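You operate a simulated robot arm through the tools that you are given. There is no shell and no other tool.

You run a simulated robot arm. Do the job below in one go: nothing can be reset, and whatever is moved stays where it is left.

Task
Brush stiffener over the top of the beige felt pad.
Fine: cream jar, green brush; seat the pad on the wooden board and leave it there; put brush and lid back. A coat counts when it lies all over at full strength: go over it till it gets no stronger.

Only the result counts: the job must be done as asked and must still hold three seconds after the hand-in. Knocking over, shifting, dropping, spilling or breaking anything else fails it. A push-on lid holds only when it is set on centred and level and pressed home; a screw cap is set on level and turned clockwise until tight.

Robot
A 7-joint arm with a two-finger parallel gripper, fixed in place. Base frame: the origin is on the floor under the middle of its stand, x ahead of it, y to its left, z up; the work surface is at about z = 840. Readings come in mm, rad, newtons and seconds.
It reaches about 1479 mm from its shoulder. Its first joint turns from -2.897 to 2.897 rad. Payload 4.4 kg.
The TCP is the grasp point between the finger pads, 23 mm short of the fingertips. In the tool frame z runs along the fingers and y along their closing line. Largest opening 94 mm; finger width 38, thickness 10; the body of the gripper, 54 by 96 mm, starts 39 mm behind the TCP.
Orientation is that of the tool frame in the base frame, as a unit quaternion [x, y, z, w]. With the fingers straight down and closing along the base's y, the tool's x points along the base's -x, its y along +y and its z along -z.

Tools
- The arm moves only by the tool move_arm. Its argument "increments" is text: rows parted by semicolons, each of 7 numbers parted by spaces: the turn, a rotation vector about the tool's x, y, z in rad, then the shift along the tool's x, y, z in mm, then the opening, from 0 (shut) to 1 (fully open). In form: rx ry rz x y z claw; .... A call has 1 to 20 rows; each row is the pose to reach, as a shift and turn from the pose commanded when the call began, along the tool's axes at that moment. A row lasts 0.2 s, in which the tool goes at most 50 mm and 0.15 rad; a call with a longer step from one row to the next is refused whole, and so is a gripper value outside its range. A pose out of reach is approached as far as the arm can. The call stops where the force on the tool passes 40 N (or 10 N more than at its start, if that is more) or the arm is blocked; 0.2 s more then pass. The fingers move at their own pace (about 72 mm/s each) and stop on an object; they squeeze with about 45 N. The grip force told is the motor's: it shows also when the fingers shut on nothing. Time passes only in rows, and 0.2 s behind the last, so rows that repeat a pose let the fingers close. The reply holds the time, the measured pose of the TCP, the force on the tool along the base axes, the opening and the grip force, in the units named above and with some noise, with the torque about the TCP (base axes, N m) and any sound that the robot's microphone picked up.
- Cameras (640 x 400 px; columns grow to the right, rows downward): "scene" is fixed at [220.8, 650.6, 1505.1]; the picture's right is [-0.27, -0.96, 0.00], its down [-0.57, 0.16, -0.81] and it looks along [0.78, -0.22, -0.59] (base axes); focal length 364 px, centre (320, 200). "wrist" rides on the gripper at [86, 16, -75] in the tool frame; the picture's right is [-0.18, 0.98, 0.00], its down [-0.58, -0.11, -0.81] and it looks along [-0.79, -0.15, 0.59] (tool axes); focal length 243 px, centre (320, 200). There is no depth. A picture from a camera that has moved, and an enlarged one, comes with that camera's place and axes in the base frame and with its lens.
- capture(camera): a new picture of that camera. It takes no simulated time.
- enlarge(camera, box): a new picture of the part [left, top, right, bottom] of that camera's present view, enlarged. It takes no simulated time.
- close_job(): hands the job in; it is judged then, once.

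Places have to be worked out from the pictures, the camera data and where the tool is seen. Open the gripper and draw the arm clear of the work before you hand the job in, unless the task says otherwise.

The tools are called as name(argument=value, ...) on one line, values as JSON. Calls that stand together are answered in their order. move_arm: Moves the arm, as the interface text tells. Its arguments: {"type":"object","properties":{"increments":{"type":"string"}},"required":["increments"]} The other tools are called the same way: capture (camera) takes a picture; enlarge (camera, box) takes an enlarged picture of a part of a camera's view; close_job () hands the job in.

At the start:

```text
t: 0.0
position: [702.9, 438.3, 1162.6]
ee_rot: [-0.001, 1.0, 0.0, -0.001]
wrist_force: [-1.0, 0.3, 0.0]
moment: [-0.01, 0.01, -0.02]
grip_width: 94.1
gripper_force: 0.0
```

scene: 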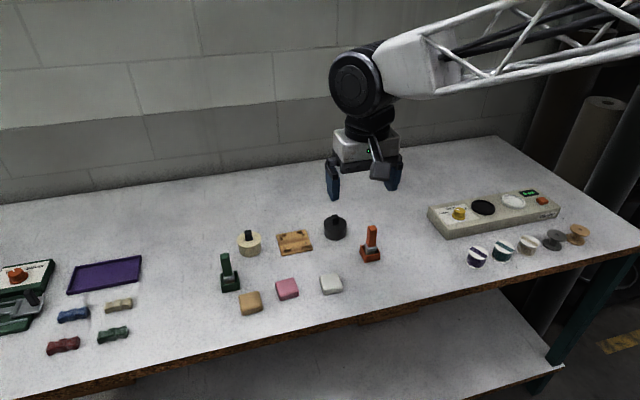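
wrist: 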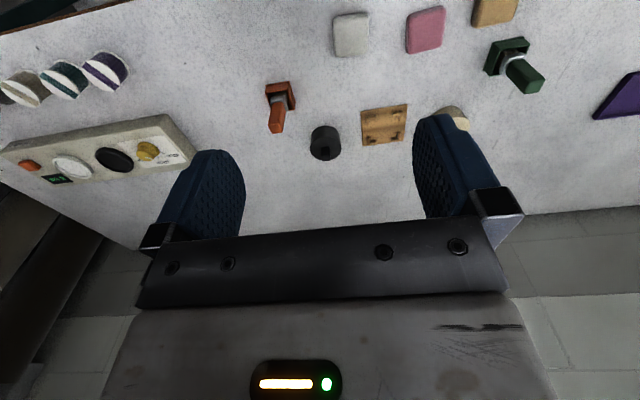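

I start by looking closer at the items: jars, brushes, pads and the board.

enlarge(camera="scene", box=[200, 190, 400, 320])

enlarge(camera="wrist", box=[240, 0, 560, 200])

enlarge(camera="scene", box=[420, 180, 620, 280])

enlarge(camera="scene", box=[0, 240, 160, 360])

```text
3.08 times, centred on (300, 255) of scene
camera zoom: at [220.8, 650.6, 1505.1], right [-0.27, -0.96, 0.0], down [-0.57, 0.16, -0.81], along [0.78, -0.22, -0.59], focal length 1121 px, centre (382, 31)
```

zoom: 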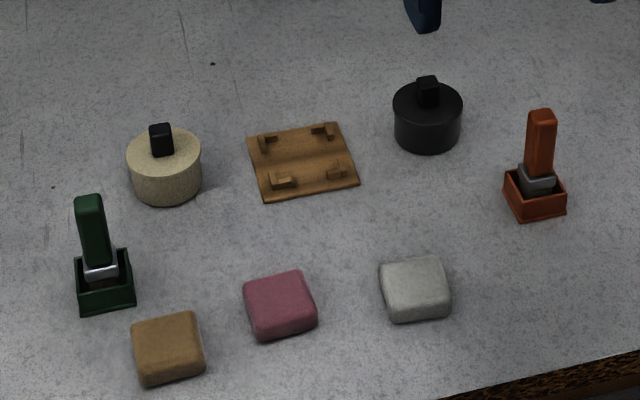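

```text
2.00 times, centred on (400, 100) of wrist
camera zoom: at [615.0, 453.1, 1237.8], right [0.18, 0.98, 0.0], down [0.58, -0.11, 0.81], along [0.79, -0.15, -0.59], focal length 485 px, centre (160, 400)
```

zoom: 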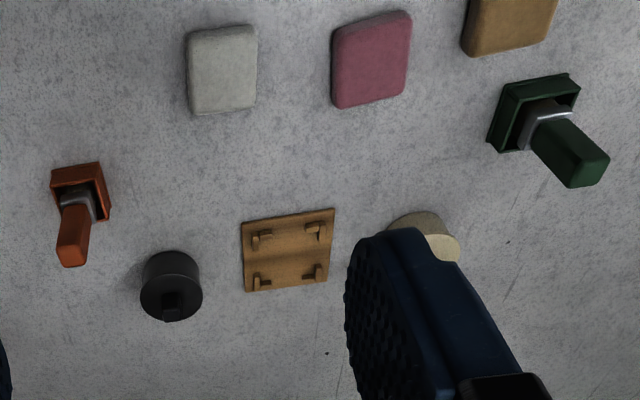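

```text
3.20 times, centred on (520, 230) of scene
camera zoom: at [220.8, 650.6, 1505.1], right [-0.27, -0.96, 0.0], down [-0.57, 0.16, -0.81], along [0.78, -0.22, -0.59], focal length 1165 px, centre (-320, 104)
```

zoom: 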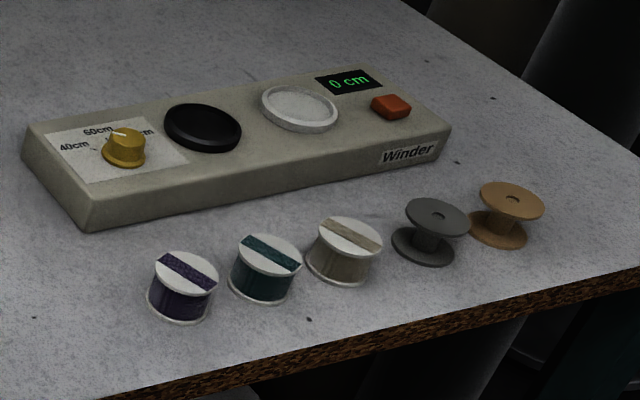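

```text
3.33 times, centred on (80, 300) of scene
camera zoom: at [220.8, 650.6, 1505.1], right [-0.27, -0.96, 0.0], down [-0.57, 0.16, -0.81], along [0.78, -0.22, -0.59], focal length 1214 px, centre (1120, -133)
```

zoom: 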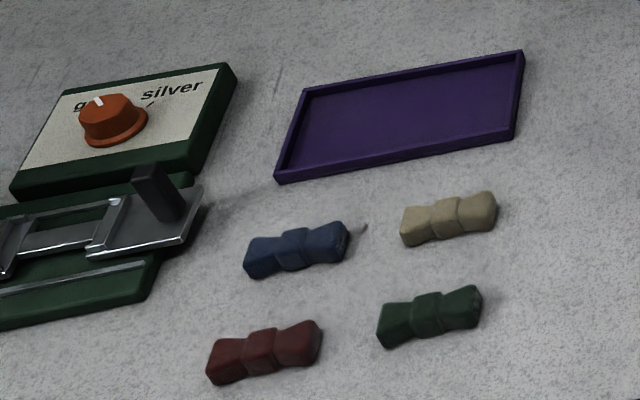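

The three pads are tan, pink and light grey; the cream jar (~x939, y636), the board (~925, 523) and the green brush (~834, 696) are in the middle. I move above this area to get closer views before touching anything.

move_arm(increments="0 0.1 0 -6 40 10 1; 0 0.2 0 -12 80 20 1; 0 0.3 0 -18 120 30 1; 0 0.4 0 -24 160 40 1; 0 0.4 0 -24 160 40 1")

capture(camera="wrist")

```text
t: 1.2
position: [725.6, 601.2, 1123.7]
ee_rot: [0.0, 0.98, 0.0, -0.2]
wrist_force: [-0.6, 0.0, 0.3]
moment: [-0.01, 0.02, 0.01]
grip_width: 93.9
gripper_force: 0.0
```

```text
taken
camera wrist: at [675.1, 616.7, 1225.4], right [0.17, 0.98, -0.07], down [0.85, -0.11, 0.52], along [0.5, -0.15, -0.85], focal length 243 px, centre (320, 200)
```

wrist: 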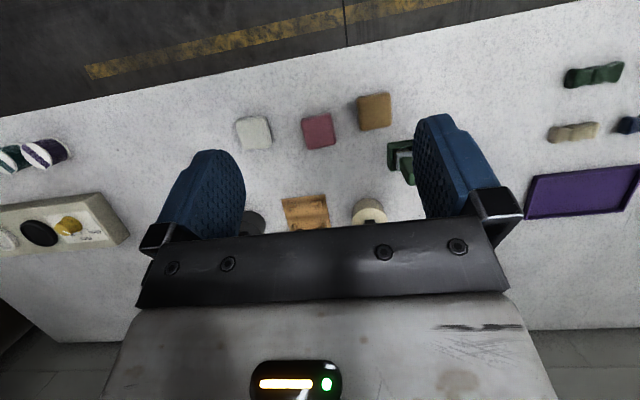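

The tilt works; I enlarge the pads and the jar/board region in this new view.

enlarge(camera="wrist", box=[220, 80, 420, 240])

enlarge(camera="scene", box=[205, 215, 325, 320])

enlarge(camera="scene", box=[225, 215, 275, 265])

```text
2.50 times, centred on (320, 160) of wrist
camera zoom: at [675.1, 616.7, 1225.4], right [0.17, 0.98, -0.07], down [0.85, -0.11, 0.52], along [0.5, -0.15, -0.85], focal length 606 px, centre (320, 300)
```

zoom: 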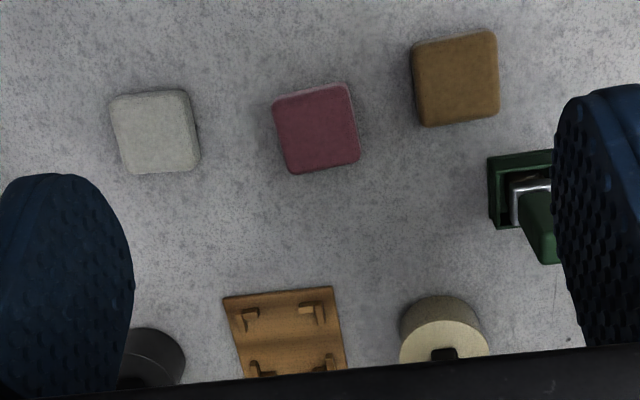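

```text
3.81 times, centred on (265, 268) of scene
camera zoom: at [220.8, 650.6, 1505.1], right [-0.27, -0.96, 0.0], down [-0.57, 0.16, -0.81], along [0.78, -0.22, -0.59], focal length 1387 px, centre (530, -57)
```

zoom: 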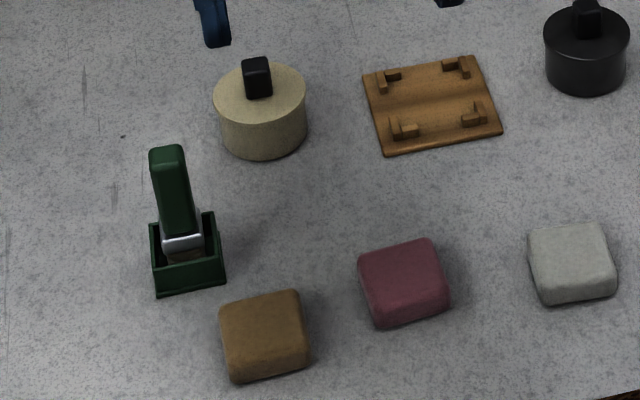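

```text
8.00 times, centred on (250, 240) of scene
camera zoom: at [220.8, 650.6, 1505.1], right [-0.27, -0.96, 0.0], down [-0.57, 0.16, -0.81], along [0.78, -0.22, -0.59], focal length 2914 px, centre (880, -120)
```

zoom: 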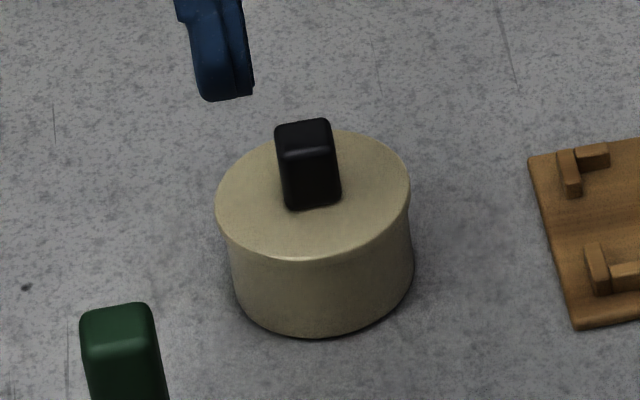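

The tan/ochre pad at (758, 658) is the beige one; the others are clearly pink and grey. The lid is a disk with a rectangular knob. I go lower for a close look at the board.

move_arm(increments="0 0 0 -36.6 -10.5 22.7 1; 0 0 0 -73.2 -21.1 45.3 1; 0 0 0 -109.8 -31.6 68 1; 0 0 0 -146.4 -42.1 90.7 1; 0 0 0 -183 -52.7 113.3 1; 0 0 0 -219.6 -63.2 136 1; 0 0 0 -219.6 -63.2 136 1")

capture(camera="wrist")

enlarge(camera="wrist", box=[220, 80, 460, 240])

capture(camera="scene")

```text
t: 2.8
position: [877.8, 535.5, 909.8]
ee_rot: [-0.001, 0.98, -0.001, -0.198]
wrist_force: [0.0, -0.4, -0.1]
moment: [0.0, 0.02, -0.05]
grip_width: 94.1
gripper_force: 0.0
```

```text
taken
camera wrist: at [825.4, 551.7, 1012.5], right [0.17, 0.98, -0.07], down [0.85, -0.11, 0.52], along [0.5, -0.15, -0.85], focal length 243 px, centre (320, 200)
```

wrist: 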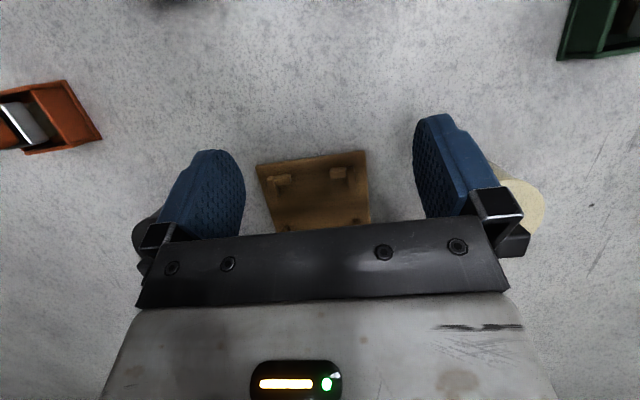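

```text
2.50 times, centred on (340, 160) of wrist
camera zoom: at [825.4, 551.7, 1012.5], right [0.17, 0.98, -0.07], down [0.85, -0.11, 0.52], along [0.5, -0.15, -0.85], focal length 606 px, centre (270, 300)
```

zoom: 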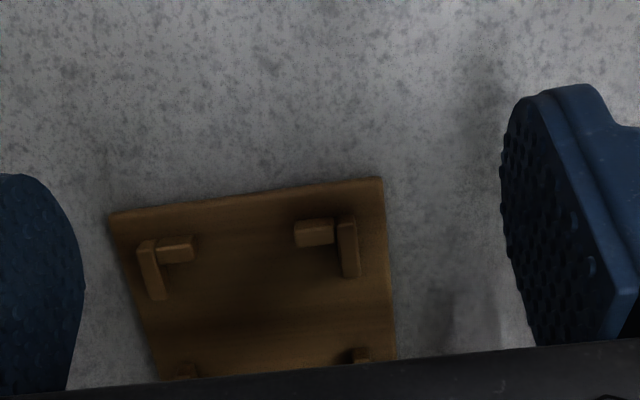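

```text
taken
```

scene: 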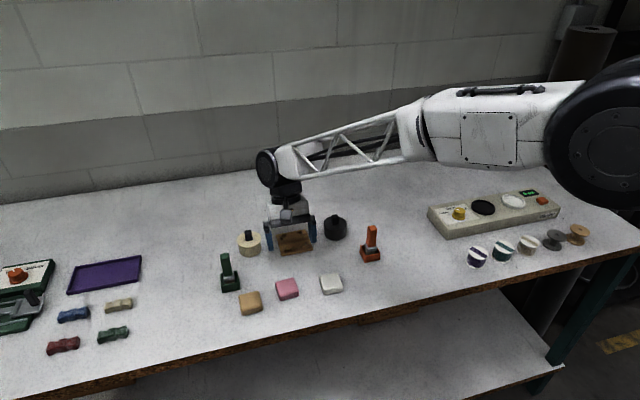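

The board is square with the base axes (about x 887–969, y 479–561) with four L-shaped corner brackets, inner gap about 54 mm. Next I rise and look closely at the cream jar and its lid.

move_arm(increments="0 0 0 13 0 -29 1; 0 0 0 26.4 20 -57.2 1; 0 0 0 26.4 60 -57.2 1; 0 0 0 26.4 100 -57.2 1; 0 0 0 26.4 118 -57.2 1; 0 0 0 26.4 118 -57.2 1")

enlarge(camera="wrist", box=[220, 80, 460, 240])

enlarge(camera="scene", box=[265, 220, 325, 260])

enlarge(camera="scene", box=[220, 280, 280, 320])

enlarge(camera="scene", box=[205, 240, 265, 300])

```text
t: 4.2
position: [872.0, 651.3, 975.6]
ee_rot: [0.0, 0.98, 0.0, -0.198]
wrist_force: [-0.4, 0.4, -0.3]
moment: [0.01, -0.02, 0.01]
grip_width: 94.0
gripper_force: 0.0
```

```text
2.50 times, centred on (340, 160) of wrist
camera zoom: at [820.1, 667.5, 1078.9], right [0.17, 0.98, -0.07], down [0.85, -0.11, 0.52], along [0.5, -0.15, -0.85], focal length 606 px, centre (270, 300)
```

zoom: 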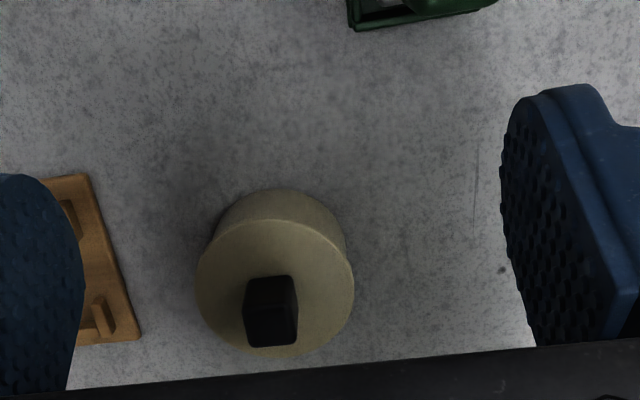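

```text
10.00 times, centred on (295, 240) of scene
camera zoom: at [220.8, 650.6, 1505.1], right [-0.27, -0.96, 0.0], down [-0.57, 0.16, -0.81], along [0.78, -0.22, -0.59], focal length 3642 px, centre (570, -200)
```

zoom: 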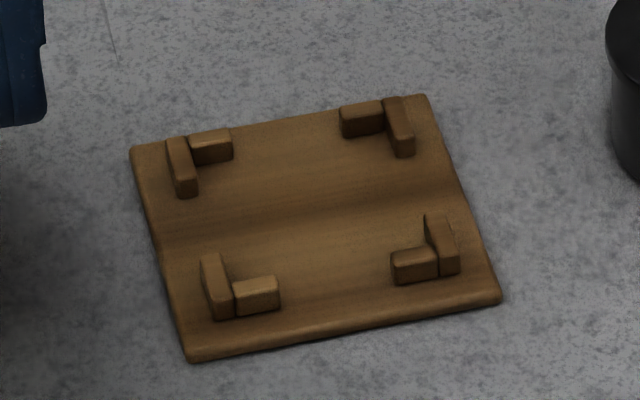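

```text
10.00 times, centred on (250, 300) of scene
camera zoom: at [220.8, 650.6, 1505.1], right [-0.27, -0.96, 0.0], down [-0.57, 0.16, -0.81], along [0.78, -0.22, -0.59], focal length 3642 px, centre (1020, -800)
```

zoom: 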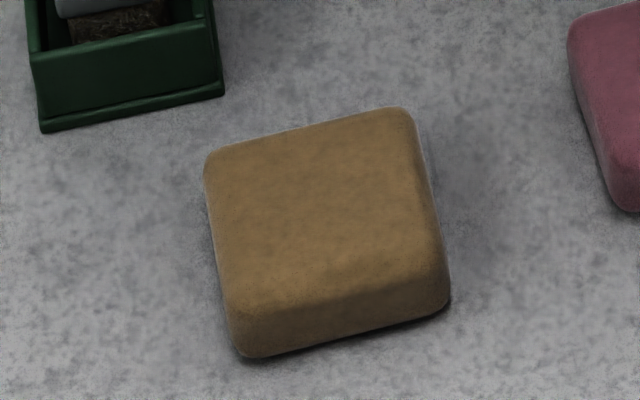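

```text
6.67 times, centred on (235, 270) of scene
camera zoom: at [220.8, 650.6, 1505.1], right [-0.27, -0.96, 0.0], down [-0.57, 0.16, -0.81], along [0.78, -0.22, -0.59], focal length 2428 px, centre (887, -267)
```

zoom: 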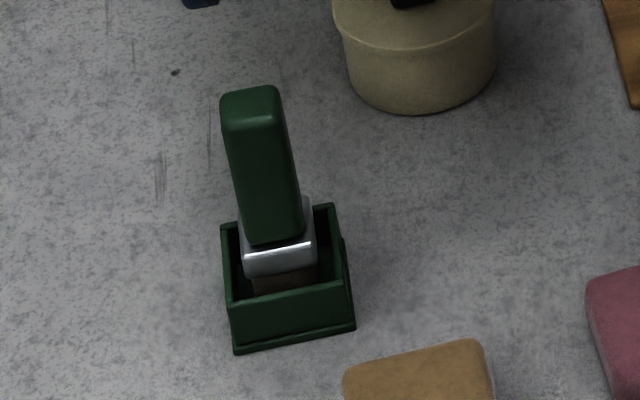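

The scene zooms are sharp: the beige pad is about 47 mm square, ~15 mm thick at about (756, 657), nearly square with the axes; the lid is ~62 mm wide with its top at about z 878. I move over the pad with the tool vertical.

move_arm(increments="0 -0.1 0 13.3 0 -31.7 1; 0 -0.2 0 49 2 -16.7 1; 0 -0.3 0 84.7 4 -1.7 1; 0 -0.398 0 120.3 5.7 13.3 1; 0 -0.398 0 120.3 5.7 13.3 1")

capture(camera="wrist")

enlarge(camera="wrist", box=[260, 0, 380, 80])

enlarge(camera="scene", box=[200, 180, 320, 260])

```text
t: 5.4
position: [756.4, 658.4, 1011.2]
ee_rot: [0.0, 1.0, 0.001, -0.001]
wrist_force: [1.0, 0.6, -0.3]
moment: [-0.01, 0.0, -0.02]
grip_width: 93.9
gripper_force: 0.0
```

```text
taken
camera wrist: at [667.5, 674.0, 1085.8], right [0.18, 0.98, 0.0], down [0.58, -0.11, 0.81], along [0.79, -0.15, -0.59], focal length 243 px, centre (320, 200)
```

wrist: 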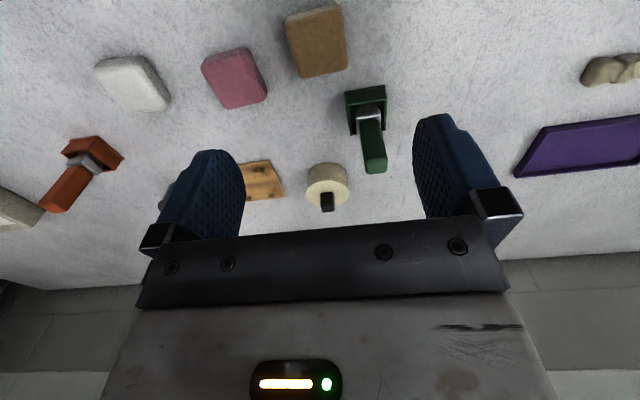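

```text
5.00 times, centred on (320, 40) of wrist
camera zoom: at [667.5, 674.0, 1085.8], right [0.18, 0.98, 0.0], down [0.58, -0.11, 0.81], along [0.79, -0.15, -0.59], focal length 1213 px, centre (320, 1000)
```

zoom: 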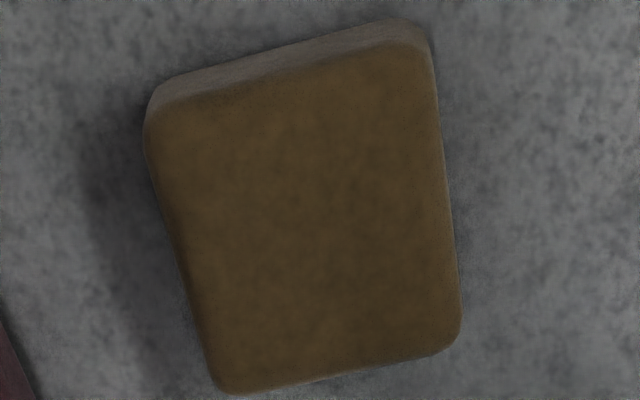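

```text
5.00 times, centred on (260, 220) of scene
camera zoom: at [220.8, 650.6, 1505.1], right [-0.27, -0.96, 0.0], down [-0.57, 0.16, -0.81], along [0.78, -0.22, -0.59], focal length 1821 px, centre (620, 100)
```

zoom: 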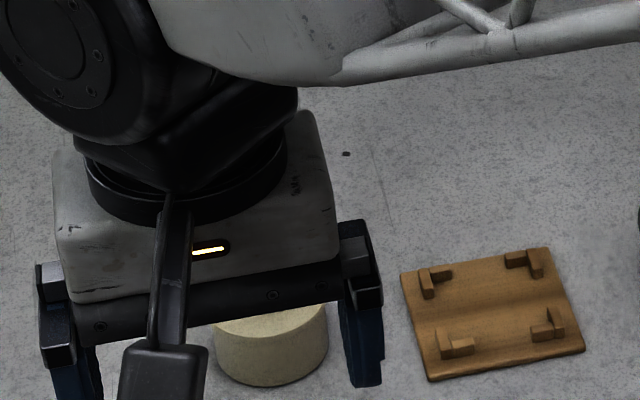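

The pad is measured at x 734–783, y 632–680 (centre ≈ (758, 656), yaw ≈ 1°). I zoom in strongly to compare the pad's thickness with the bracket height before choosing the grip height.

enlarge(camera="scene", box=[282, 242, 297, 252])

enlarge(camera="scene", box=[238, 300, 268, 320])

enlarge(camera="scene", box=[218, 258, 248, 295])

enlarge(camera="wrist", box=[290, 150, 370, 215])

enlarge(camera="wrist", box=[335, 75, 405, 180])

```text
16.00 times, centred on (290, 247) of scene
camera zoom: at [220.8, 650.6, 1505.1], right [-0.27, -0.96, 0.0], down [-0.57, 0.16, -0.81], along [0.78, -0.22, -0.59], focal length 5827 px, centre (808, -552)
```

zoom: 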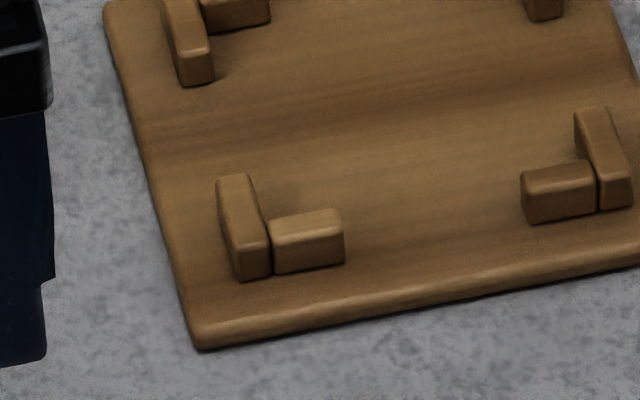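

```text
16.00 times, centred on (253, 310) of scene
camera zoom: at [220.8, 650.6, 1505.1], right [-0.27, -0.96, 0.0], down [-0.57, 0.16, -0.81], along [0.78, -0.22, -0.59], focal length 5827 px, centre (1392, -1560)
```

zoom: 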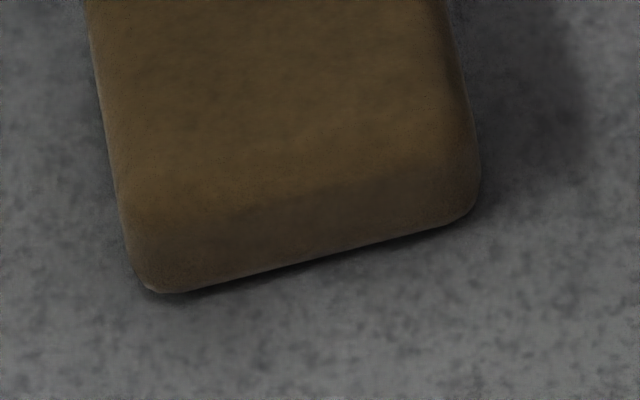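

```text
10.81 times, centred on (233, 276) of scene
camera zoom: at [220.8, 650.6, 1505.1], right [-0.27, -0.96, 0.0], down [-0.57, 0.16, -0.81], along [0.78, -0.22, -0.59], focal length 3937 px, centre (1260, -627)
```

zoom: 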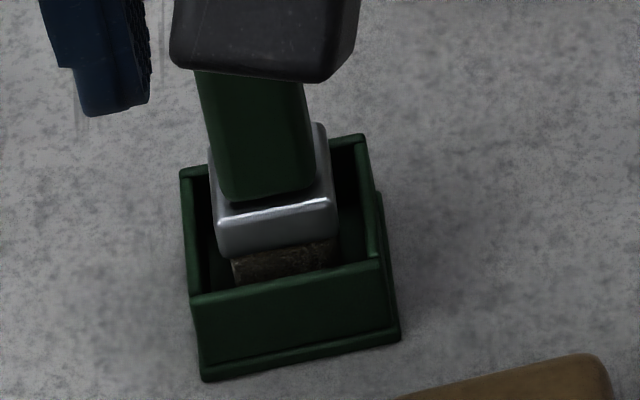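

```text
6.15 times, centred on (330, 182) of wrist
camera zoom: at [667.5, 674.0, 1085.8], right [0.18, 0.98, 0.0], down [0.58, -0.11, 0.81], along [0.79, -0.15, -0.59], focal length 1493 px, centre (258, 308)
```

zoom: 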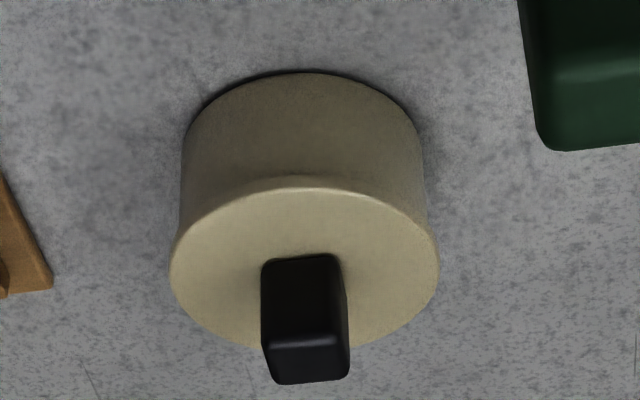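

```text
3.81 times, centred on (370, 128) of wrist
camera zoom: at [667.5, 674.0, 1085.8], right [0.18, 0.98, 0.0], down [0.58, -0.11, 0.81], along [0.79, -0.15, -0.59], focal length 924 px, centre (130, 476)
```

zoom: 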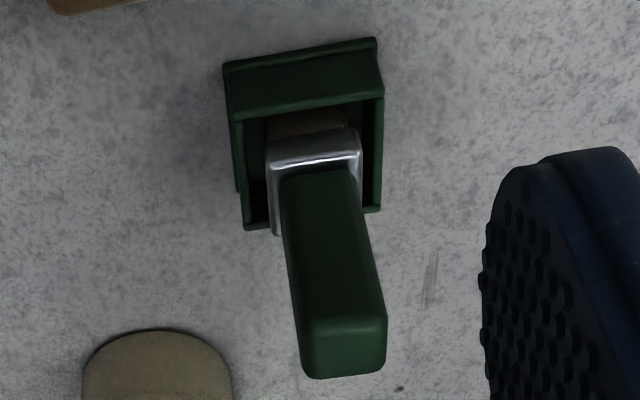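

Bracket tops stand about 7 mm above the board, while the pad is about 16 mm thick, so I will grip the pad's upper half with the fingertips about 7–8 mm above the table. I lower over the pad with a partly closed gripper so as not to touch the pink pad.

move_arm(increments="0 0 0 -0.8 -1.2 30 0.75; 0 0 0 -1.6 -2.4 70 0.75; 0 0 0 -1.6 -2.4 105 0.75; 0 0 0 -1.6 -2.4 105 0.75")

capture(camera="wrist")

enlarge(camera="scene", box=[205, 240, 310, 320])

```text
t: 6.4
position: [758.7, 653.5, 904.3]
ee_rot: [0.0, 1.0, 0.001, -0.001]
wrist_force: [0.4, 1.3, 0.0]
moment: [-0.02, 0.02, -0.01]
grip_width: 70.5
gripper_force: 0.1
```

```text
taken
camera wrist: at [672.4, 670.9, 979.8], right [0.18, 0.98, 0.0], down [0.58, -0.11, 0.81], along [0.79, -0.15, -0.59], focal length 243 px, centre (320, 200)
```

wrist: 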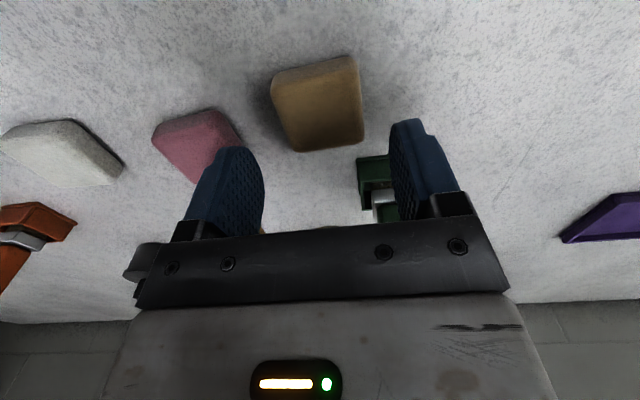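

```text
5.00 times, centred on (258, 280) of scene
camera zoom: at [220.8, 650.6, 1505.1], right [-0.27, -0.96, 0.0], down [-0.57, 0.16, -0.81], along [0.78, -0.22, -0.59], focal length 1821 px, centre (632, -200)
```

zoom: 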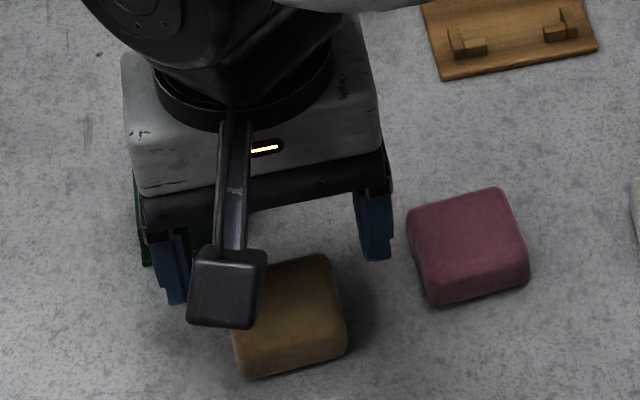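

The measured positions scatter by a millimetre or two, so I take a still reading here to learn how noisy the readings are, before I go lower.

move_arm(increments="0 0 0 0 0 0 0.75")

enlarge(camera="wrist", box=[200, 40, 440, 200])

move_arm(increments="0 0 0 0 0 0 0.75")

enlarge(camera="wrist", box=[200, 40, 440, 200])

```text
t: 6.8
position: [760.0, 656.0, 904.5]
ee_rot: [-0.001, 1.0, 0.001, -0.001]
wrist_force: [-0.2, -0.5, -0.7]
moment: [0.0, 0.0, -0.01]
grip_width: 70.7
gripper_force: 0.0
```

```text
2.50 times, centred on (320, 120) of wrist
camera zoom: at [672.4, 671.0, 980.2], right [0.18, 0.98, 0.0], down [0.58, -0.11, 0.81], along [0.79, -0.15, -0.59], focal length 606 px, centre (320, 400)
```

zoom: 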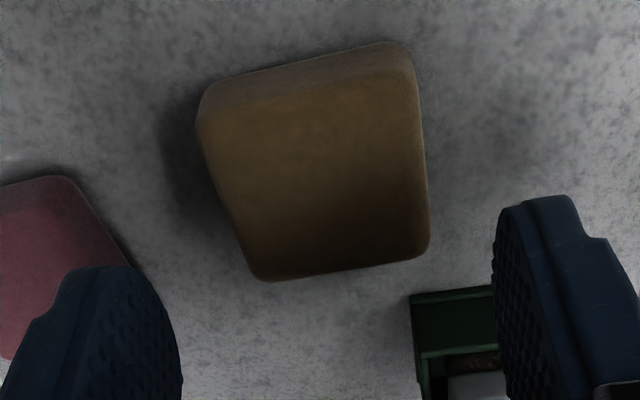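

```text
t: 7.2
position: [759.2, 654.9, 905.7]
ee_rot: [-0.001, 1.0, 0.001, -0.001]
wrist_force: [-0.5, 0.7, -0.1]
moment: [0.01, -0.04, -0.01]
grip_width: 70.6
gripper_force: 0.0
```

```text
2.50 times, centred on (320, 120) of wrist
camera zoom: at [672.4, 671.0, 980.3], right [0.18, 0.98, 0.0], down [0.58, -0.11, 0.81], along [0.79, -0.15, -0.59], focal length 606 px, centre (320, 400)
```

zoom: 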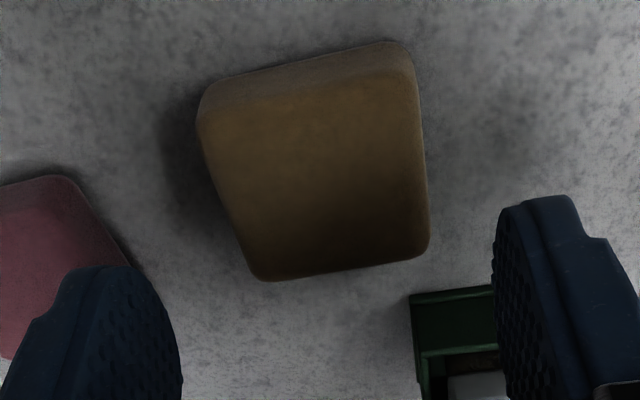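

The camera's reported place is steady, so I take it as the true pose: TCP is at (758.4, 655.0, 905.3), well centred over the pad (≈758.7, 655.4). I descend 35 mm so the fingertips stay ~7 mm above the table, and close on the pad.

move_arm(increments="0 0 0 0 0.3 15 0.75; 0 0 0 0 0.3 30 0.75; 0 0 0 0 0.3 35 0.75; 0 0 0 0 0.3 35 0.75; 0 0 0 0 0.3 35 0.3; 0 0 0 0 0.3 35 0.3; 0 0 0 0 0.3 35 0.3")

enlarge(camera="wrist", box=[200, 80, 440, 240])

enlarge(camera="scene", box=[205, 240, 310, 320])

```text
t: 8.8
position: [757.6, 656.2, 870.0]
ee_rot: [0.0, 1.0, 0.0, -0.001]
wrist_force: [-0.4, 0.4, 0.7]
moment: [0.03, 0.0, -0.01]
grip_width: 46.4
gripper_force: 45.3
```

```text
2.50 times, centred on (320, 160) of wrist
camera zoom: at [671.3, 671.8, 944.9], right [0.18, 0.98, 0.0], down [0.58, -0.11, 0.81], along [0.79, -0.15, -0.59], focal length 606 px, centre (320, 300)
```

zoom: 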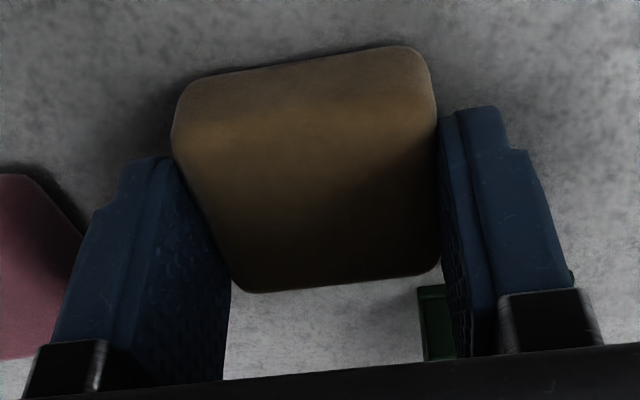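

```text
5.00 times, centred on (258, 280) of scene
camera zoom: at [220.8, 650.6, 1505.1], right [-0.27, -0.96, 0.0], down [-0.57, 0.16, -0.81], along [0.78, -0.22, -0.59], focal length 1821 px, centre (632, -200)
```

zoom: 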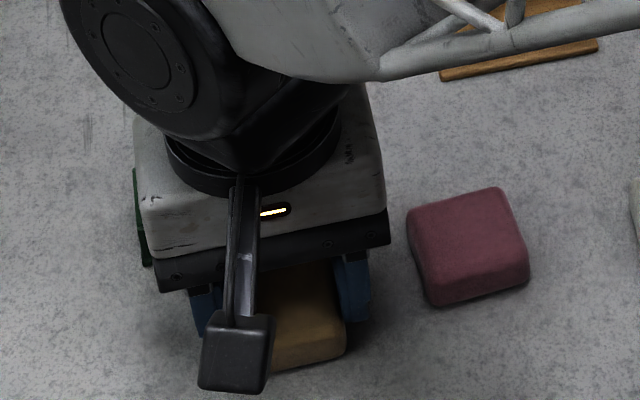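

The pad is held (46.4 mm, 45 N). I lift it straight up and carry it above the board centre (≈ (928, 521)).

move_arm(increments="0 0 0 0 0 -25 0.3; 0 0 0 0 0 -60 0.3; 0 0 0 0 0 -100 0.3; 0 0 0 -20 -16 -125 0.3; 0 0 0 -50 -40 -130 0.3; 0 0 0 -80 -64 -130 0.3; 0 0 0 -110 -88 -130 0.3; 0 0 0 -140 -111 -130 0.3; 0 0 0 -162 -128 -130 0.3; 0 0 0 -170.7 -135.1 -130 0.3; 0 0 0 -170.7 -135.1 -130 0.3; 0 0 0 -170.7 -135.1 -130 0.3")

capture(camera="wrist")

enlarge(camera="wrist", box=[230, 0, 410, 120])

enlarge(camera="scene", box=[240, 180, 360, 260])

```text
t: 11.4
position: [932.2, 518.9, 998.9]
ee_rot: [0.0, 1.0, 0.0, -0.001]
wrist_force: [-0.2, 0.6, -0.3]
moment: [0.0, 0.0, 0.0]
grip_width: 46.5
gripper_force: 45.1
```

```text
taken
camera wrist: at [844.5, 534.9, 1075.0], right [0.18, 0.98, 0.0], down [0.58, -0.11, 0.81], along [0.79, -0.15, -0.59], focal length 243 px, centre (320, 200)
```

wrist: 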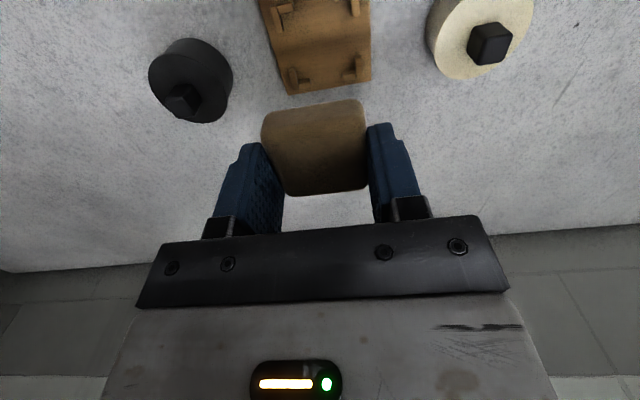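

```text
3.33 times, centred on (320, 60) of wrist
camera zoom: at [844.5, 534.9, 1075.0], right [0.18, 0.98, 0.0], down [0.58, -0.11, 0.81], along [0.79, -0.15, -0.59], focal length 809 px, centre (320, 667)
```

zoom: 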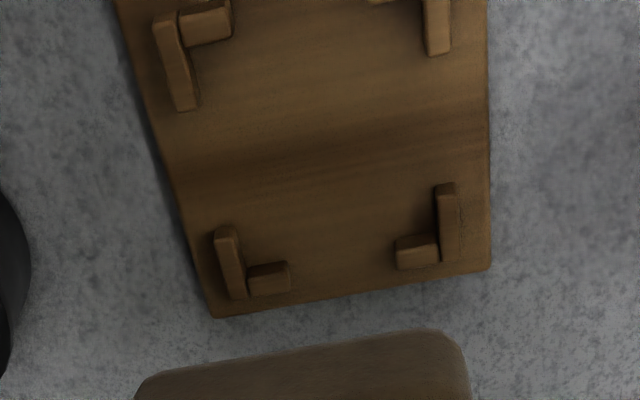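

```text
5.00 times, centred on (300, 220) of scene
camera zoom: at [220.8, 650.6, 1505.1], right [-0.27, -0.96, 0.0], down [-0.57, 0.16, -0.81], along [0.78, -0.22, -0.59], focal length 1821 px, centre (420, 100)
```

zoom: 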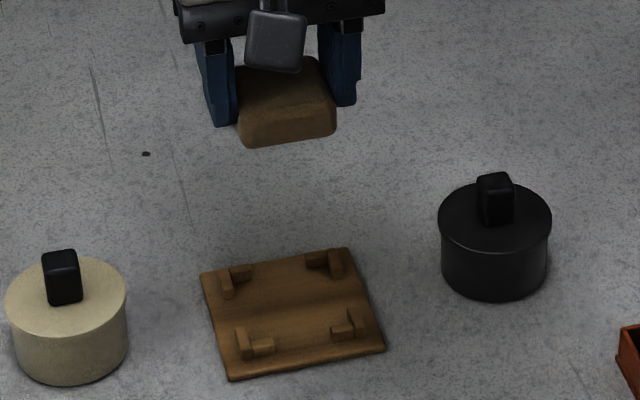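

The bracket centre comes out at about (929.3, 520.3); the pad sits ~1.5 mm ahead of the TCP. I shift accordingly and lower to just above the bracket tops for a check.

move_arm(increments="0 0 0 2.7 1.4 30 0.3; 0 0 0 2.7 1.4 65 0.3; 0 0 0 2.7 1.4 90 0.3; 0 0 0 2.7 1.4 104 0.3; 0 0 0 2.7 1.4 104 0.3; 0 0 0 2.7 1.4 104 0.3")

enlarge(camera="wrist", box=[200, 60, 440, 220])

enlarge(camera="scene", box=[265, 210, 325, 260])

```text
t: 12.8
position: [927.3, 522.6, 894.7]
ee_rot: [0.0, 1.0, 0.0, -0.001]
wrist_force: [-0.4, -0.3, 0.0]
moment: [0.04, -0.01, 0.01]
grip_width: 46.8
gripper_force: 44.9
```

```text
2.50 times, centred on (320, 140) of wrist
camera zoom: at [840.2, 538.1, 969.6], right [0.18, 0.98, 0.0], down [0.58, -0.11, 0.81], along [0.79, -0.15, -0.59], focal length 606 px, centre (320, 350)
```

zoom: 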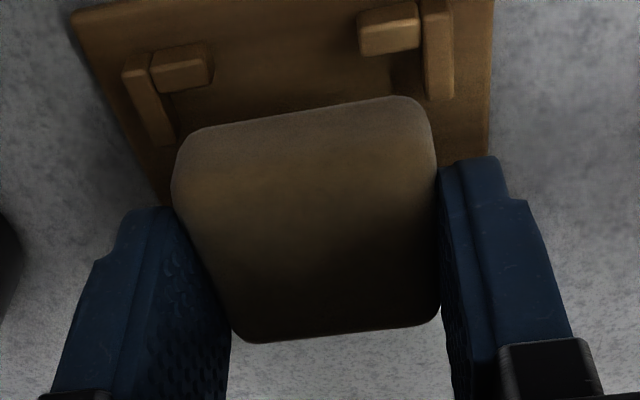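

```text
8.00 times, centred on (295, 235) of scene
camera zoom: at [220.8, 650.6, 1505.1], right [-0.27, -0.96, 0.0], down [-0.57, 0.16, -0.81], along [0.78, -0.22, -0.59], focal length 2914 px, centre (520, -80)
```

zoom: 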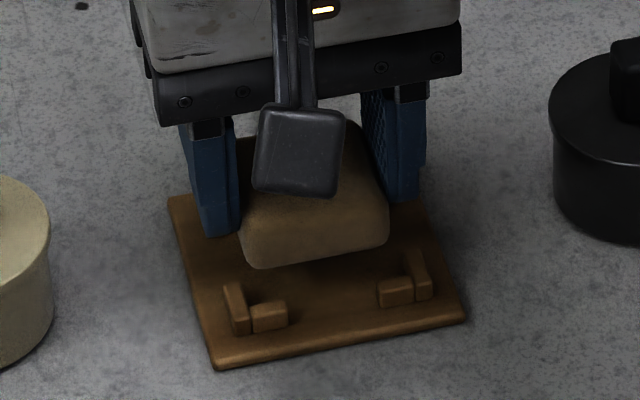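

The view confirms the pad lies between the brackets' planes with only a millimetre or so to correct. I shift slightly (y −1.2) and lower to near seating height while watching the force.

move_arm(increments="0 0 0 -0.4 -1.2 4 0.3; 0 0 0 -0.4 -1.2 9 0.3; 0 0 0 -0.4 -1.2 13 0.3; 0 0 0 -0.4 -1.2 15 0.3; 0 0 0 -0.4 -1.2 16 0.3; 0 0 0 -0.4 -1.2 16 0.3")

enlarge(camera="wrist", box=[200, 60, 440, 220])

enlarge(camera="scene", box=[265, 210, 325, 260])

```text
t: 14.2
position: [928.7, 521.4, 882.3]
ee_rot: [0.0, 1.0, 0.001, 0.001]
wrist_force: [-9.1, -1.8, 37.3]
moment: [-0.2, 1.19, 0.03]
grip_width: 46.4
gripper_force: 45.4
```

```text
2.50 times, centred on (320, 140) of wrist
camera zoom: at [841.0, 536.9, 957.4], right [0.18, 0.98, 0.0], down [0.58, -0.11, 0.81], along [0.79, -0.15, -0.59], focal length 606 px, centre (320, 350)
```

zoom: 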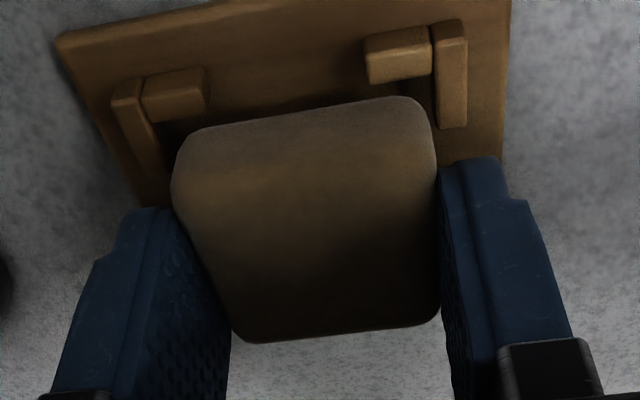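

```text
8.00 times, centred on (295, 235) of scene
camera zoom: at [220.8, 650.6, 1505.1], right [-0.27, -0.96, 0.0], down [-0.57, 0.16, -0.81], along [0.78, -0.22, -0.59], focal length 2914 px, centre (520, -80)
```

zoom: 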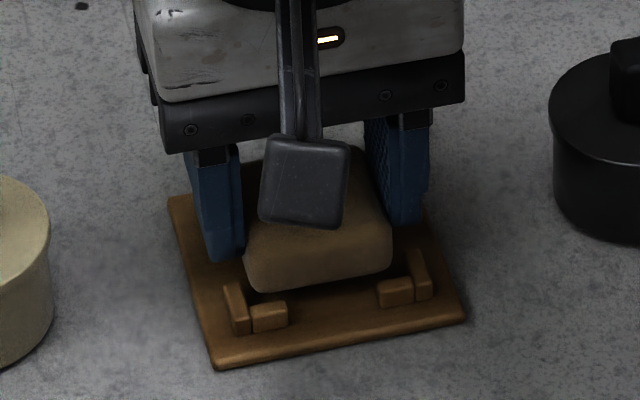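

Force 37 N with a torque placing the contact about 25 mm on the near side: the pad's near edge is riding on the near brackets. I lift 8 mm, shift 2.6 mm further ahead, and lower again.

move_arm(increments="0 0 0 0 0 -4 0.3; 0 0 0 0 0 -8 0.3; 0 0 0 -2.6 -0.3 -8 0.3; 0 0 0 -2.6 -0.3 -8 0.3; 0 0 0 -2.6 -0.3 -4 0.3; 0 0 0 -2.6 -0.3 -1 0.3; 0 0 0 -2.6 -0.3 0 0.3; 0 0 0 -2.6 -0.3 0 0.3")

enlarge(camera="wrist", box=[200, 60, 440, 220])

enlarge(camera="scene", box=[265, 210, 325, 260])

```text
t: 16.0
position: [930.2, 520.1, 877.8]
ee_rot: [0.0, 1.0, 0.0, -0.001]
wrist_force: [0.9, 0.0, -0.5]
moment: [0.0, 0.01, -0.01]
grip_width: 46.4
gripper_force: 45.4
```

```text
2.50 times, centred on (320, 140) of wrist
camera zoom: at [842.7, 536.1, 954.0], right [0.18, 0.98, 0.0], down [0.58, -0.11, 0.81], along [0.79, -0.15, -0.59], focal length 606 px, centre (320, 350)
```

zoom: 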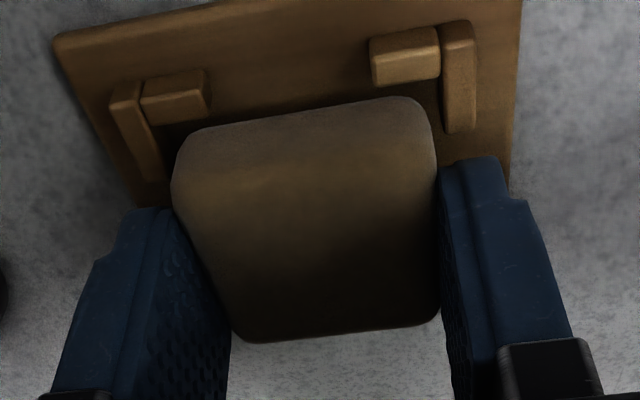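

```text
8.00 times, centred on (295, 235) of scene
camera zoom: at [220.8, 650.6, 1505.1], right [-0.27, -0.96, 0.0], down [-0.57, 0.16, -0.81], along [0.78, -0.22, -0.59], focal length 2914 px, centre (520, -80)
```

zoom: 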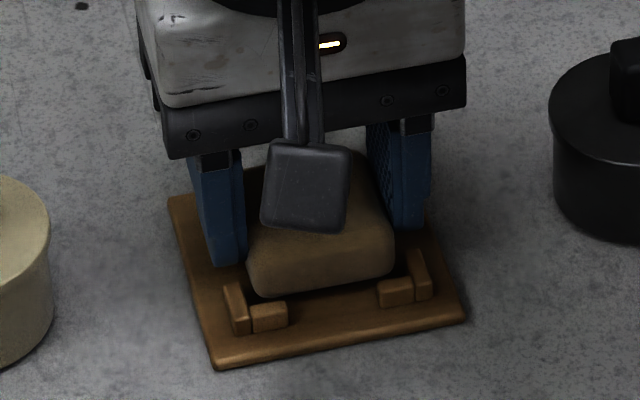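

No force now at TCP z 879: the pad has dropped between the brackets. I lower in small steps to find the seat.

move_arm(increments="0 0 0 0 0 1 0.3; 0 0 0 0 0 2 0.3; 0 0 0 0 0 2 0.3")

enlarge(camera="wrist", box=[200, 60, 440, 220])

```text
t: 16.8
position: [929.6, 520.4, 876.2]
ee_rot: [0.0, 1.0, 0.0, -0.001]
wrist_force: [-0.3, -0.2, -1.0]
moment: [-0.04, -0.03, 0.02]
grip_width: 46.5
gripper_force: 44.7
```

```text
2.50 times, centred on (320, 140) of wrist
camera zoom: at [842.7, 536.2, 951.6], right [0.18, 0.98, 0.0], down [0.58, -0.11, 0.81], along [0.79, -0.15, -0.59], focal length 606 px, centre (320, 350)
```

zoom: 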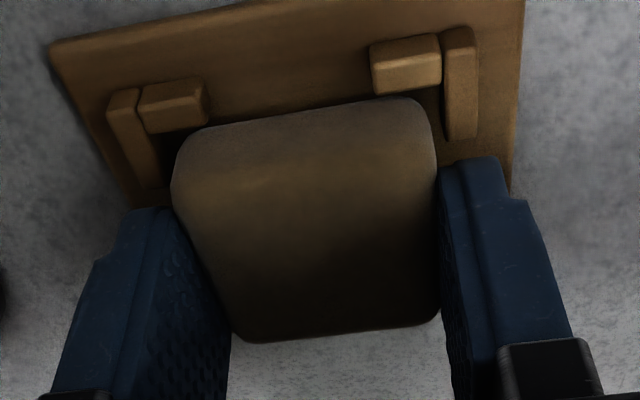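

Still free at z 876.6; I continue down in half-millimetre steps.

move_arm(increments="0 0 0 0 0 0.7 0.3; 0 0 0 0 0 1.4 0.3; 0 0 0 0 0 2 0.3; 0 0 0 0 0 2 0.3")

enlarge(camera="wrist", box=[200, 60, 440, 220])

```text
t: 17.8
position: [929.6, 521.0, 875.8]
ee_rot: [0.001, 1.0, 0.0, -0.001]
wrist_force: [-7.5, -5.6, 17.4]
moment: [-0.59, 0.0, -0.32]
grip_width: 46.8
gripper_force: 45.1
```

```text
2.50 times, centred on (320, 140) of wrist
camera zoom: at [842.6, 536.1, 951.4], right [0.18, 0.98, 0.0], down [0.58, -0.11, 0.81], along [0.79, -0.15, -0.59], focal length 606 px, centre (320, 350)
```

zoom: 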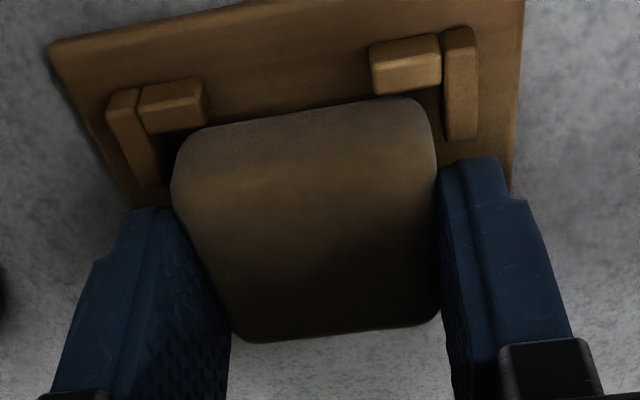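

The −y fingertip now touches a bracket top (contact ~26 mm to that side), and the pad's bottom should be right at the board. I back off 2.6 mm, open slightly, and lift away.

move_arm(increments="0 0 0 0 0 -1.5 0.3; 0 0 0 0 0 -2.6 0.3; 0 0 0 0 0 -2.6 0.3; 0 0 0 0 0 -2.6 0.6; 0 0 0 0 0 -2.6 0.6; 0 0 0 0 0 -2.6 0.6")

enlarge(camera="wrist", box=[200, 60, 440, 220])

enlarge(camera="scene", box=[265, 210, 325, 260])

```text
t: 19.2
position: [930.9, 520.4, 877.1]
ee_rot: [0.001, 1.0, 0.0, -0.002]
wrist_force: [0.1, -0.4, -0.1]
moment: [-0.01, 0.02, -0.06]
grip_width: 56.6
gripper_force: 0.2
```

```text
2.50 times, centred on (320, 140) of wrist
camera zoom: at [842.9, 535.6, 953.1], right [0.18, 0.98, 0.0], down [0.58, -0.11, 0.81], along [0.79, -0.15, -0.59], focal length 606 px, centre (320, 350)
```

zoom: 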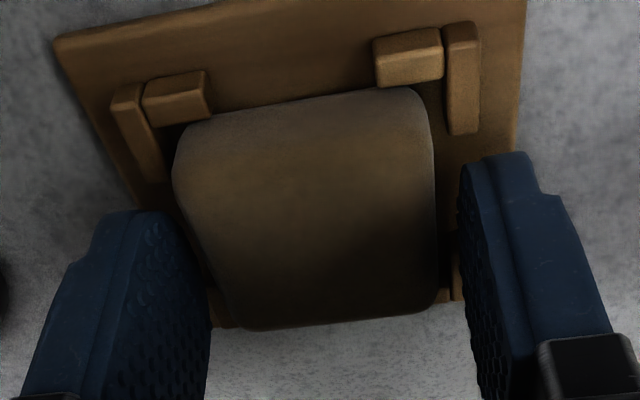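

```text
8.00 times, centred on (295, 235) of scene
camera zoom: at [220.8, 650.6, 1505.1], right [-0.27, -0.96, 0.0], down [-0.57, 0.16, -0.81], along [0.78, -0.22, -0.59], focal length 2914 px, centre (520, -80)
```

zoom: 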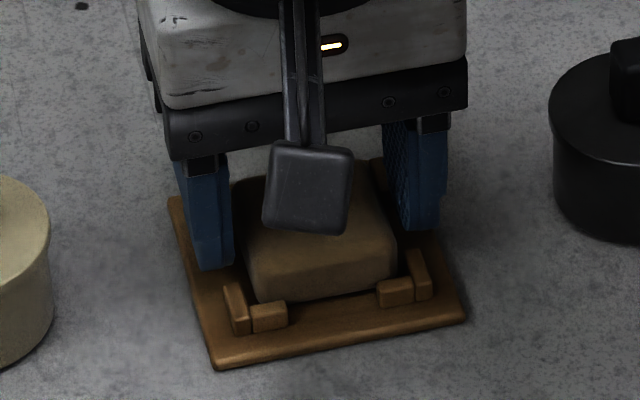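

The pad is released and appears to lie within the brackets. I rise to look at how it sits.

move_arm(increments="0 0 0 0 0 -10 0.6; 0 0 0 0 0 -40 0.6; 0 0 0 0 0 -85 0.6; 0 0 0 0 0 -125 0.6; 0 0 0 0 0 -125 0.6")

enlarge(camera="wrist", box=[230, 0, 410, 120])

enlarge(camera="scene", box=[270, 220, 330, 260])

```text
t: 20.4
position: [932.6, 519.3, 1003.6]
ee_rot: [0.0, 1.0, -0.001, -0.001]
wrist_force: [-0.5, -0.6, 0.2]
moment: [-0.02, 0.0, -0.01]
grip_width: 56.5
gripper_force: 0.0
```

```text
3.33 times, centred on (320, 60) of wrist
camera zoom: at [844.4, 535.4, 1079.1], right [0.18, 0.98, 0.0], down [0.58, -0.11, 0.81], along [0.79, -0.15, -0.59], focal length 809 px, centre (320, 667)
```

zoom: 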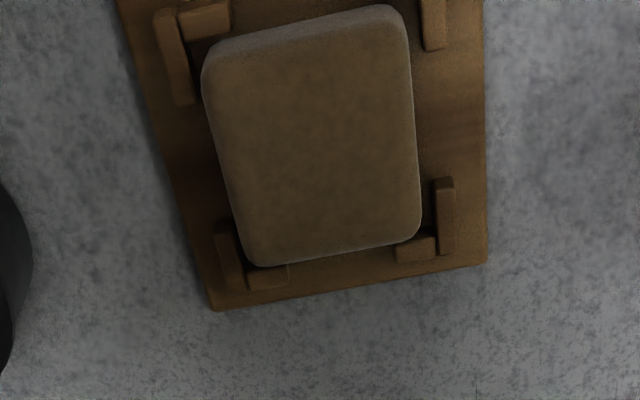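

```text
10.00 times, centred on (300, 240) of scene
camera zoom: at [220.8, 650.6, 1505.1], right [-0.27, -0.96, 0.0], down [-0.57, 0.16, -0.81], along [0.78, -0.22, -0.59], focal length 3642 px, centre (520, -200)
```

zoom: 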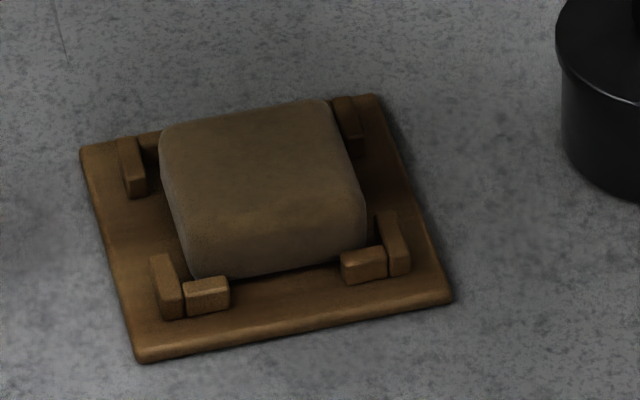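

The pad lies level inside all four brackets (centre ≈ (930.5, 519.5)). To be sure it is fully seated and to learn the height of its top, I close the gripper and touch down gently on its middle.

move_arm(increments="0 0 0 0 0 40 0; 0 0 0 0 0 80 0; 0 0 0 0 0 110 0; 0 0 0 0 0 116 0; 0 0 0 0 0 117.5 0; 0 0 0 0 0 119 0; 0 0 0 0 0 119 0")

capture(camera="wrist")

enlarge(camera="scene", box=[265, 210, 325, 260])

```text
t: 21.8
position: [930.0, 521.1, 888.6]
ee_rot: [-0.001, 1.0, 0.002, 0.002]
wrist_force: [-0.1, -0.1, 6.3]
moment: [-0.02, 0.02, 0.02]
grip_width: 0.0
gripper_force: 42.8
stopped in row 7: the force on the tool passed its limit at 43 N (the readings are from after the stop); the commanded pose is now the measured one
```

```text
taken
camera wrist: at [843.5, 537.0, 964.9], right [0.18, 0.98, 0.0], down [0.58, -0.11, 0.81], along [0.79, -0.15, -0.59], focal length 243 px, centre (320, 200)
```

wrist: 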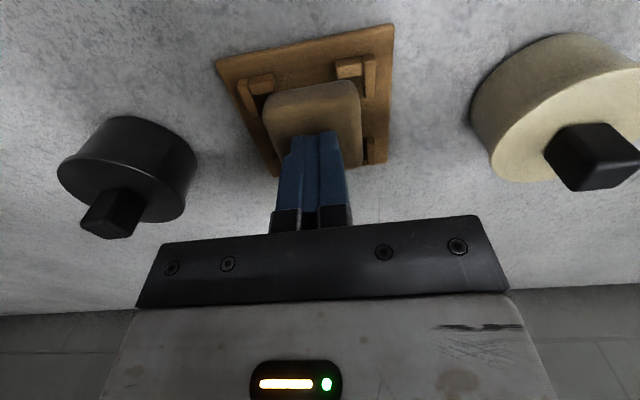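

```text
8.00 times, centred on (295, 235) of scene
camera zoom: at [220.8, 650.6, 1505.1], right [-0.27, -0.96, 0.0], down [-0.57, 0.16, -0.81], along [0.78, -0.22, -0.59], focal length 2914 px, centre (520, -80)
```

zoom: 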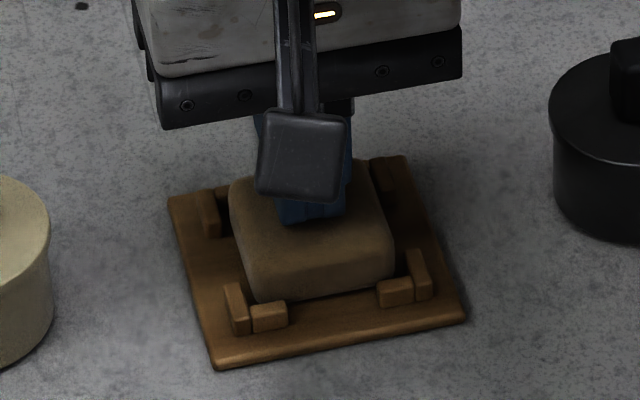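

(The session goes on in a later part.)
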